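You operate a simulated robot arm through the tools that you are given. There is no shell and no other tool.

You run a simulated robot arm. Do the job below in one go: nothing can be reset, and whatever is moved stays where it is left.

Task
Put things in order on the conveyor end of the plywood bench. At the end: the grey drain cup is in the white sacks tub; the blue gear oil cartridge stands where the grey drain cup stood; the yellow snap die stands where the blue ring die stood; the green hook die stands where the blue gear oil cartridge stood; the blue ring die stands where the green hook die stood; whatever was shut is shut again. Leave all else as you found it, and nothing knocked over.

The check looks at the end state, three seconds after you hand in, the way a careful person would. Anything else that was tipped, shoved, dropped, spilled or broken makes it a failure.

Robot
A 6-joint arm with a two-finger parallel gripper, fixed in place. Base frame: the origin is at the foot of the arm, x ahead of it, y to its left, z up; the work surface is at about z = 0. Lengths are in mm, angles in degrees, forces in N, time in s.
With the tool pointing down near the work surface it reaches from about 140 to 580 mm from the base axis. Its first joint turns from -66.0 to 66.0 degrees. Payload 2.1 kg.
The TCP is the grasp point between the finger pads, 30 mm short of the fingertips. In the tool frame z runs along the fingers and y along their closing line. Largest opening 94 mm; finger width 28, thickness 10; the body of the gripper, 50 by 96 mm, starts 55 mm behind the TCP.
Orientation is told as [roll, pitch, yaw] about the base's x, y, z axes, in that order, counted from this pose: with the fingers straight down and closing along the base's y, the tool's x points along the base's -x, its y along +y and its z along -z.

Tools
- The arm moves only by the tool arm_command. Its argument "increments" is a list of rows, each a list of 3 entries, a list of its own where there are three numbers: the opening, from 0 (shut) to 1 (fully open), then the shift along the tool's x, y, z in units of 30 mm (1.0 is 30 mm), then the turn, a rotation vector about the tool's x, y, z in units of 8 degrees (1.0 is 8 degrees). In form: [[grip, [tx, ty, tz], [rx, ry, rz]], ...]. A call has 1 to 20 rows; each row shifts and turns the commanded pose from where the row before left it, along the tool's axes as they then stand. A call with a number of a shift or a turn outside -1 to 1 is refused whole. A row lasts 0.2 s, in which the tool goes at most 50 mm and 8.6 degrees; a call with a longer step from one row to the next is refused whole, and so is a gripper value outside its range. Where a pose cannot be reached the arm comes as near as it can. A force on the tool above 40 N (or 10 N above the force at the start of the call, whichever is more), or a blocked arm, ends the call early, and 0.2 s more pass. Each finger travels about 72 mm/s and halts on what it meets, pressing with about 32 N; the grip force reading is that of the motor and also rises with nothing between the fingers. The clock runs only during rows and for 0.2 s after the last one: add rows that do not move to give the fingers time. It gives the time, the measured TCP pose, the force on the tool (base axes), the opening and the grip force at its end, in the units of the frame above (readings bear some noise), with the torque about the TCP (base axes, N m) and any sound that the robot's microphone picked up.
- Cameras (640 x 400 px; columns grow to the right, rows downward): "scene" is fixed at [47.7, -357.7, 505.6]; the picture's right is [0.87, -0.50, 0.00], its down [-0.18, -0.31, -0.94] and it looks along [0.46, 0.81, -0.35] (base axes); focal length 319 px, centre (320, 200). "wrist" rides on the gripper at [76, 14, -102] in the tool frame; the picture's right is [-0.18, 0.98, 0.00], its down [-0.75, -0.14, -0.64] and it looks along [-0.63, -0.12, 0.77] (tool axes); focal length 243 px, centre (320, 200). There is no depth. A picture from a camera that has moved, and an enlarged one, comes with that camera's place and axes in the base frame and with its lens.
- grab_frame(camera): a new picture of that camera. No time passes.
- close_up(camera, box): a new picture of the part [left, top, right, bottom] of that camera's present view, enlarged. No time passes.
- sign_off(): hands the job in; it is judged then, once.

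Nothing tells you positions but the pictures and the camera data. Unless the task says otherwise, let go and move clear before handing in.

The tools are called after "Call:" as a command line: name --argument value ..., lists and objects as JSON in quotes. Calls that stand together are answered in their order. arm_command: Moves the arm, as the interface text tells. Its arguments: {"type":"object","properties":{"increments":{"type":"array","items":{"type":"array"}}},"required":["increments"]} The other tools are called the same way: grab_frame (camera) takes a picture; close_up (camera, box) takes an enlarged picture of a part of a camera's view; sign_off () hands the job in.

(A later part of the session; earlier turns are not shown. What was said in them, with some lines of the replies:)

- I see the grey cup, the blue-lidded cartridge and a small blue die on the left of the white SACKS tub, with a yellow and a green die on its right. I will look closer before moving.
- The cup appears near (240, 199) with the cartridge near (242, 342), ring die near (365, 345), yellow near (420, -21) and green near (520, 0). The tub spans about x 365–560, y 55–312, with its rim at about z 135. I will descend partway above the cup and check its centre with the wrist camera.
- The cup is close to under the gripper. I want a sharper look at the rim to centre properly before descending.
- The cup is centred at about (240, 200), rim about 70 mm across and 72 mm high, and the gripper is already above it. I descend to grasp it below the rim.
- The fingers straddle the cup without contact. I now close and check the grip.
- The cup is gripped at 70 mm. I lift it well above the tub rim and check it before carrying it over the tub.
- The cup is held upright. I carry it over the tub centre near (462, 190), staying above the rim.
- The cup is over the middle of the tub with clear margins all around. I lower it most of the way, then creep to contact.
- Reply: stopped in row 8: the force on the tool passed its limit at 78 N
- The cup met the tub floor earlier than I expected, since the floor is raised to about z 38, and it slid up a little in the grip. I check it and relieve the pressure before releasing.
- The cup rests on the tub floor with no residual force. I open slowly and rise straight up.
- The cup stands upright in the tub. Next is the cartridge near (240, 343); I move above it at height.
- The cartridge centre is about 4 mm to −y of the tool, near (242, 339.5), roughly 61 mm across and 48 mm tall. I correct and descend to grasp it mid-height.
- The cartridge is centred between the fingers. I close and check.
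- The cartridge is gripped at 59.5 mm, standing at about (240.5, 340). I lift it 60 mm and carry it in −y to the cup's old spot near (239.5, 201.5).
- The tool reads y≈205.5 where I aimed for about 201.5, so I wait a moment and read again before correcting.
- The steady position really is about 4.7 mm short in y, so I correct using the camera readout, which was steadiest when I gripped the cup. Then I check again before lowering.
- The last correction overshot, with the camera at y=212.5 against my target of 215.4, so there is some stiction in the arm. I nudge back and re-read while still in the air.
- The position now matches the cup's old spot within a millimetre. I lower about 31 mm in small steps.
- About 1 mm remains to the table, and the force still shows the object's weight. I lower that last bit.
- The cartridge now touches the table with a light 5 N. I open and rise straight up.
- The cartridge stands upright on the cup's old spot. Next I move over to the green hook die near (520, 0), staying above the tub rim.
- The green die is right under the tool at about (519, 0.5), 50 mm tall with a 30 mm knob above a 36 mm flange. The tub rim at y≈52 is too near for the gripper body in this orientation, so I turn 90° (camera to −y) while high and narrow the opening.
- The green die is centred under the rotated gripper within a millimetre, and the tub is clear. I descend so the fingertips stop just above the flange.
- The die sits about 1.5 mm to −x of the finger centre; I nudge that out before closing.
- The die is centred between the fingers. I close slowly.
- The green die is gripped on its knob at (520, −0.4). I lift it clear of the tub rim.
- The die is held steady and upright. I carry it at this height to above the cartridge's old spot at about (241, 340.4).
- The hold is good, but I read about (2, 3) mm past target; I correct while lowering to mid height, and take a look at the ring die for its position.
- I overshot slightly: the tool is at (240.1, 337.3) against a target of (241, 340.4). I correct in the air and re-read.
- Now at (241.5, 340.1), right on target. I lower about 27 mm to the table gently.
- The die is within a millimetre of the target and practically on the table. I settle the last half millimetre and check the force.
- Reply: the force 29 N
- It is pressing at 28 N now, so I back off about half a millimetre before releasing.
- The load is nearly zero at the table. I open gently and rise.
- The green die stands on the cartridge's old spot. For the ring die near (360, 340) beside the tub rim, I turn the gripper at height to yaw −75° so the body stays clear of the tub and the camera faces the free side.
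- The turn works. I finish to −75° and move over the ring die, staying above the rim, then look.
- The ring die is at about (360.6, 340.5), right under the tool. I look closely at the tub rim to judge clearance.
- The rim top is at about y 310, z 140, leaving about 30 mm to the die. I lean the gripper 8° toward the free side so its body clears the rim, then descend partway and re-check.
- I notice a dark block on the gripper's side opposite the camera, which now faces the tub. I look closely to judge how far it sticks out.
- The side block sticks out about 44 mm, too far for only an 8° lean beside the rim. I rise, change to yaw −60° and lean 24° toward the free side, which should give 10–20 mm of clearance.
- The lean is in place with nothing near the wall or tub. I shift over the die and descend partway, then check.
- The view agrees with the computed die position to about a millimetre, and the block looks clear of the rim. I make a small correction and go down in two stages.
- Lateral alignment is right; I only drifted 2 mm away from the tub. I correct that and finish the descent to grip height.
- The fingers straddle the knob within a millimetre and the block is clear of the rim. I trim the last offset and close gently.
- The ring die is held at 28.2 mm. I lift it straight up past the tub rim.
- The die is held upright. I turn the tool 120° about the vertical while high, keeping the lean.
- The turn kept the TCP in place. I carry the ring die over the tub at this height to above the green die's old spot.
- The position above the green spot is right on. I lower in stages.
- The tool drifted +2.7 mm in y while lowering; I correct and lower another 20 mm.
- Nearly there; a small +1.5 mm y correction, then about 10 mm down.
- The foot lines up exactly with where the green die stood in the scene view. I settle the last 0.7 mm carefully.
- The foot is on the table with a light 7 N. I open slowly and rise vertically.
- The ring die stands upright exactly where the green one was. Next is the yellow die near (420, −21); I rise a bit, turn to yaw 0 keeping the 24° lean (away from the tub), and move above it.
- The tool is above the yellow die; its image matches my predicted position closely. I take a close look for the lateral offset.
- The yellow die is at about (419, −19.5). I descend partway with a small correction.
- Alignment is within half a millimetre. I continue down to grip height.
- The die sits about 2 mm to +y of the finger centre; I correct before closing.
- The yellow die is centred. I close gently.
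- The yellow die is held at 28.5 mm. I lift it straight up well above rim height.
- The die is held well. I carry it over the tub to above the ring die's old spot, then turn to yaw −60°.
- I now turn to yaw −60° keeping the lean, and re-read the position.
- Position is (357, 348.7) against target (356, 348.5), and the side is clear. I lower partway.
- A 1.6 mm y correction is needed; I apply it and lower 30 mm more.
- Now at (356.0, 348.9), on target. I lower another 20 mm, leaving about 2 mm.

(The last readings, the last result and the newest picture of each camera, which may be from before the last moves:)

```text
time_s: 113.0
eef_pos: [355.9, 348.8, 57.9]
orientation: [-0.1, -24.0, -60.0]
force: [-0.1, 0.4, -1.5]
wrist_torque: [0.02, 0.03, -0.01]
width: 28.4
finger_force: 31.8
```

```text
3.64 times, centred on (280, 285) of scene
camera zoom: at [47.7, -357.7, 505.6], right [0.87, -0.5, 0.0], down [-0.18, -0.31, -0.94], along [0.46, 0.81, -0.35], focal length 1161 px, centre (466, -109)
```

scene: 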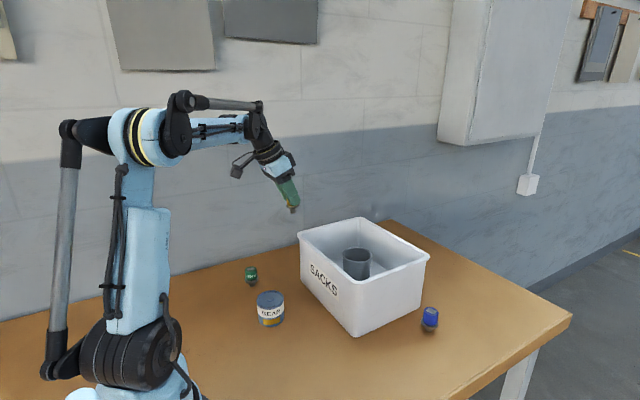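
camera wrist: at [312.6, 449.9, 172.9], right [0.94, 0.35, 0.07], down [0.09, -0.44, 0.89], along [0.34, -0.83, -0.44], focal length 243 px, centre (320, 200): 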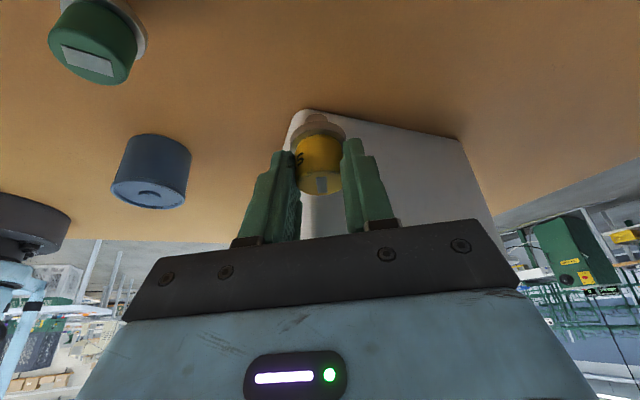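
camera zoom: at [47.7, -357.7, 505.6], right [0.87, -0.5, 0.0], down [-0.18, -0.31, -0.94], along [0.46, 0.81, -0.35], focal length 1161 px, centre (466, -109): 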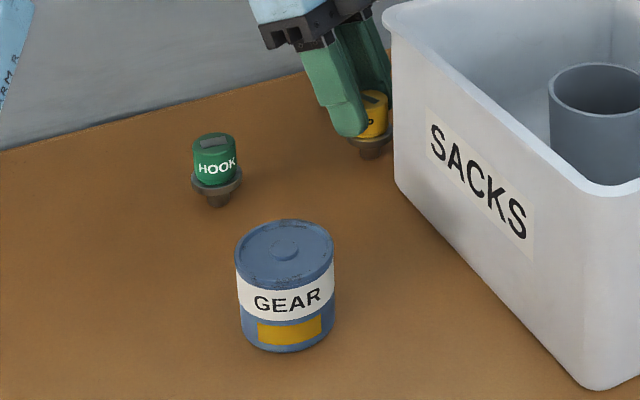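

The foot lines up with the ring die's original foot in the scene view. I settle the last fraction of a millimetre.

Call:
arm_command --increments '[[0, [0.0068, 0, 0.0152], [0, 0, 0]], [0, [0, 0, 0], [0, 0, 0]], [0, [0, 0, 0], [0, 0, 0]]]'

```text
time_s: 113.8
eef_pos: [355.5, 347.5, 58.0]
orientation: [0.0, -24.0, -60.0]
force: [-0.5, 0.4, -0.6]
wrist_torque: [0.02, 0.03, 0.06]
width: 28.5
finger_force: 32.1
```

Call:
arm_command --increments '[[0, [0.0054, 0, 0.0122], [0, 0, 0]], [0, [0, 0, 0], [0, 0, 0]], [0, [0, 0, 0], [0, 0, 0]]]'

Call:
close_up --camera "wrist" --box '[240, 90, 400, 210]'

```text
time_s: 114.6
eef_pos: [355.8, 348.4, 58.4]
orientation: [-0.1, -24.0, -60.0]
force: [-0.5, -0.3, -0.4]
wrist_torque: [-0.02, -0.02, -0.02]
width: 28.4
finger_force: 32.6
```

```text
3.33 times, centred on (320, 150) of wrist
camera zoom: at [312.5, 452.0, 121.2], right [0.94, 0.35, 0.07], down [0.09, -0.44, 0.89], along [0.34, -0.83, -0.44], focal length 809 px, centre (320, 367)
```

zoom: 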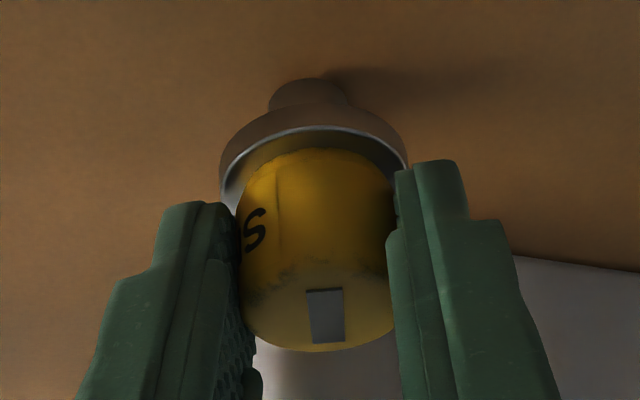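

No contact yet; another half millimetre.

Call:
arm_command --increments '[[0, [0.0068, 0, 0.0152], [0, 0, 0]], [0, [0, 0, 0], [0, 0, 0]], [0, [0, 0, 0], [0, 0, 0]]]'

```text
time_s: 115.4
eef_pos: [355.9, 347.9, 58.2]
orientation: [-0.1, -24.0, -60.1]
force: [-0.3, 0.2, -0.1]
wrist_torque: [0.01, -0.03, -0.04]
width: 28.4
finger_force: 31.9
```

Call:
arm_command --increments '[[0, [0.0068, 0, 0.0152], [0, 0, 0]], [0, [0, 0, 0], [0, 0, 0]], [0, [0, 0, 0], [0, 0, 0]]]'

Call:
close_up --camera "wrist" --box '[240, 90, 400, 210]'

```text
time_s: 116.2
eef_pos: [356.0, 348.8, 58.5]
orientation: [-0.1, -24.1, -60.0]
force: [0.3, 0.6, -0.5]
wrist_torque: [-0.05, 0.03, 0.03]
width: 28.5
finger_force: 32.2
```

```text
3.33 times, centred on (320, 150) of wrist
camera zoom: at [312.9, 452.5, 120.9], right [0.94, 0.35, 0.07], down [0.09, -0.44, 0.89], along [0.34, -0.83, -0.44], focal length 809 px, centre (320, 367)
```

zoom: 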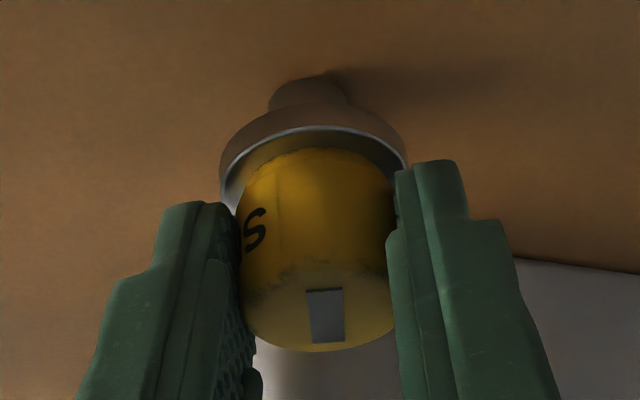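

Call:
arm_command --increments '[[0, [0.0068, 0, 0.0152], [0, 0, 0]], [0, [0, 0, 0], [0, 0, 0]], [0, [0, 0, 0], [0, 0, 0]]]'

Call:
close_up --camera "wrist" --box '[240, 90, 400, 210]'

```text
time_s: 117.0
eef_pos: [355.8, 347.6, 57.3]
orientation: [-0.2, -24.1, -60.0]
force: [-0.2, 0.9, -1.1]
wrist_torque: [0.03, 0.01, 0.02]
width: 28.5
finger_force: 32.3
```

```text
3.33 times, centred on (320, 150) of wrist
camera zoom: at [312.6, 452.4, 120.3], right [0.94, 0.35, 0.07], down [0.09, -0.44, 0.89], along [0.34, -0.83, -0.44], focal length 809 px, centre (320, 367)
```

zoom: 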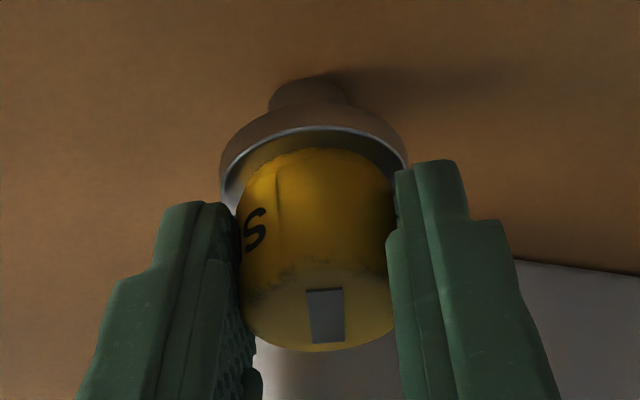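

Still descending and no contact force; one more small step.

Call:
arm_command --increments '[[0, [0.0054, 0, 0.0122], [0, 0, 0]], [0, [0, 0, 0], [0, 0, 0]], [0, [0, 0, 0], [0, 0, 0]]]'

Call:
close_up --camera "wrist" --box '[240, 90, 400, 210]'

```text
time_s: 117.8
eef_pos: [356.7, 348.9, 57.3]
orientation: [0.0, -24.0, -60.0]
force: [-1.4, 2.7, 10.3]
wrist_torque: [0.09, -0.01, 0.01]
width: 28.4
finger_force: 32.2
```

```text
3.33 times, centred on (320, 150) of wrist
camera zoom: at [312.6, 452.3, 120.0], right [0.94, 0.35, 0.07], down [0.09, -0.44, 0.89], along [0.34, -0.83, -0.44], focal length 809 px, centre (320, 367)
```

zoom: 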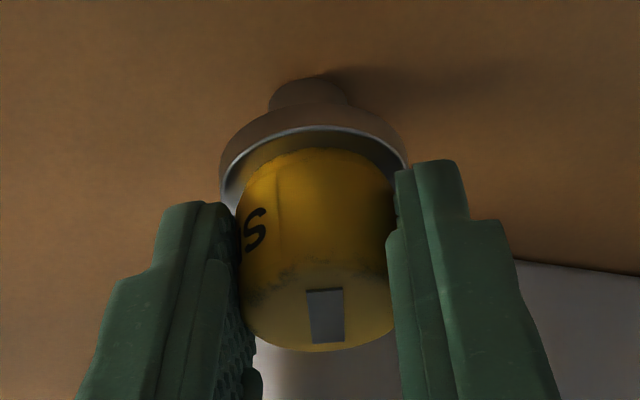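

Contact at about 10 N on target. I open slowly and rise vertically, watching the tub.

Call:
arm_command --increments '[[0.36, [0, 0, 0], [0, 0, 0]], [0.45, [0, 0, 0], [0, 0, 0]], [0.6, [0, 0, 0], [0, 0, 0]], [0.6, [0, 0, 0], [0, 0, 0]], [0.6, [-0.1, 0, -0.225], [0, 0, 0]], [0.6, [-0.2, 0, -0.45], [0, 0, 0]], [0.6, [-0.305, 0, -0.685], [0, 0, 0]], [0.6, [-0.305, 0, -0.685], [0, 0, 0]], [0.6, [-0.305, 0, -0.685], [0, 0, 0]], [0.6, [-0.305, 0, -0.685], [0, 0, 0]], [0.6, [-0.305, 0, -0.685], [0, 0, 0]], [0.6, [-0.305, 0, -0.685], [0, 0, 0]], [0.6, [-0.305, 0, -0.685], [0, 0, 0]], [0.6, [0, 0, 0], [0, 0, 0]]]'

Call:
grab_frame --camera "wrist"

Call:
grab_frame --camera "scene"

Call:
close_up --camera "scene" --box '[220, 230, 340, 340]'

```text
time_s: 120.8
eef_pos: [355.0, 350.1, 237.7]
orientation: [-0.1, -24.0, -60.0]
force: [0.2, -0.9, 0.5]
wrist_torque: [0.0, 0.04, -0.03]
width: 56.3
finger_force: 0.1
```

```text
taken
camera wrist: at [310.6, 452.8, 300.5], right [0.94, 0.35, 0.07], down [0.09, -0.44, 0.89], along [0.34, -0.83, -0.44], focal length 243 px, centre (320, 200)
```

wrist: 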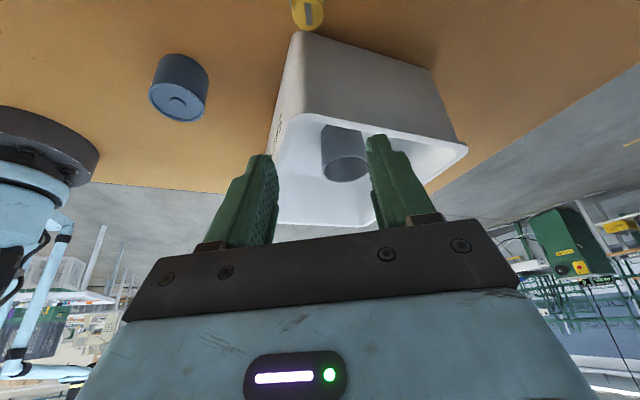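

```text
taken
```

scene: 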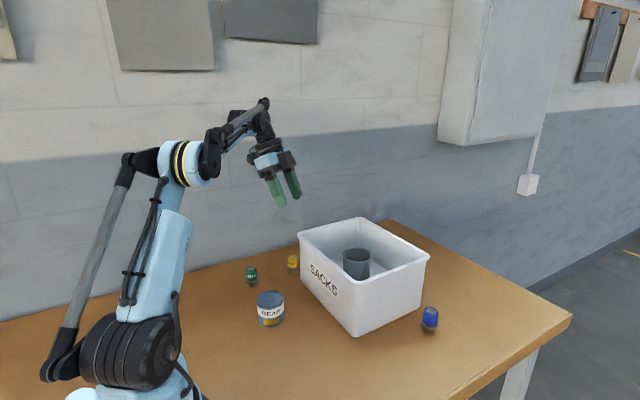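

```text
3.64 times, centred on (280, 285) of scene
camera zoom: at [47.7, -357.7, 505.6], right [0.87, -0.5, 0.0], down [-0.18, -0.31, -0.94], along [0.46, 0.81, -0.35], focal length 1161 px, centre (466, -109)
```

zoom: 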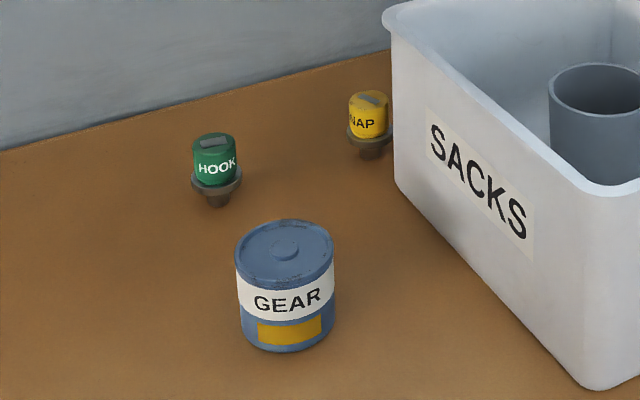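

Everything is in place: yellow stands where ring stood, green where the cartridge stood, the cartridge where the cup stood. One last check of the right side and tub before handing in.

Call:
close_up --camera "scene" --box '[280, 200, 450, 350]'

Call:
close_up --camera "scene" --box '[370, 280, 470, 370]'

```text
2.67 times, centred on (365, 275) of scene
camera zoom: at [47.7, -357.7, 505.6], right [0.87, -0.5, 0.0], down [-0.18, -0.31, -0.94], along [0.46, 0.81, -0.35], focal length 852 px, centre (200, 0)
```

zoom: 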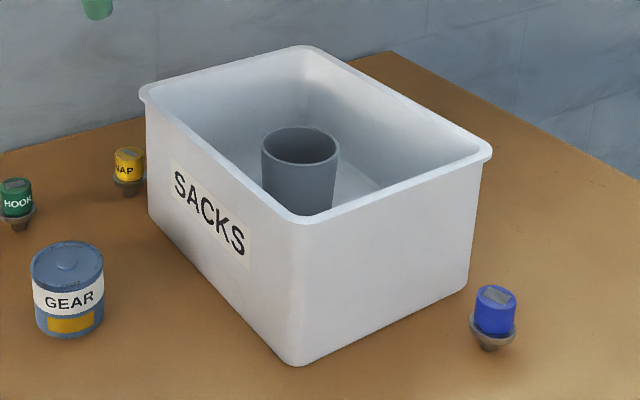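

```text
4.44 times, centred on (420, 325) of scene
camera zoom: at [47.7, -357.7, 505.6], right [0.87, -0.5, 0.0], down [-0.18, -0.31, -0.94], along [0.46, 0.81, -0.35], focal length 1420 px, centre (-124, -356)
```

zoom: 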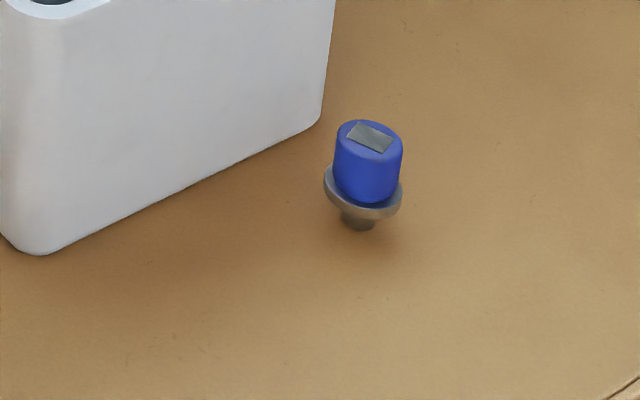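

The cup stands in the tub, the tub has not moved, and all four other pieces stand upright at their assigned spots with the arm clear. I hand in.

Call:
sign_off

```text
The job is handed in.
```

The job is handed in. All five pieces are where you asked, each standing upright in the last pictures:

- **Grey drain cup:** upright on the floor of the white sacks tub. The tub floor sits about 38 mm above the bench. The cup reached it sooner than I expected, and that touchdown peaked at 78 N. The tub did not move and I saw no damage.
- **Blue gear oil cartridge:** on the cup's old spot, within about 2 mm.
- **Green hook die:** on the cartridge's old spot, within about 1 mm.
- **Blue ring die:** on the green die's old spot; its foot lines up with the green die's in the scene view.
- **Yellow snap die:** on the ring die's old spot; its foot matches the ring die's in the scene view.

The ring and yellow dies were turned as I moved them, by about 120° and 60°. Their labels face a different way than before, and the ring die's no longer shows in the scene view.

I saw nothing shut in the work area and opened nothing. The tub matches its starting position in the scene view, and the gripper is open and well above everything.
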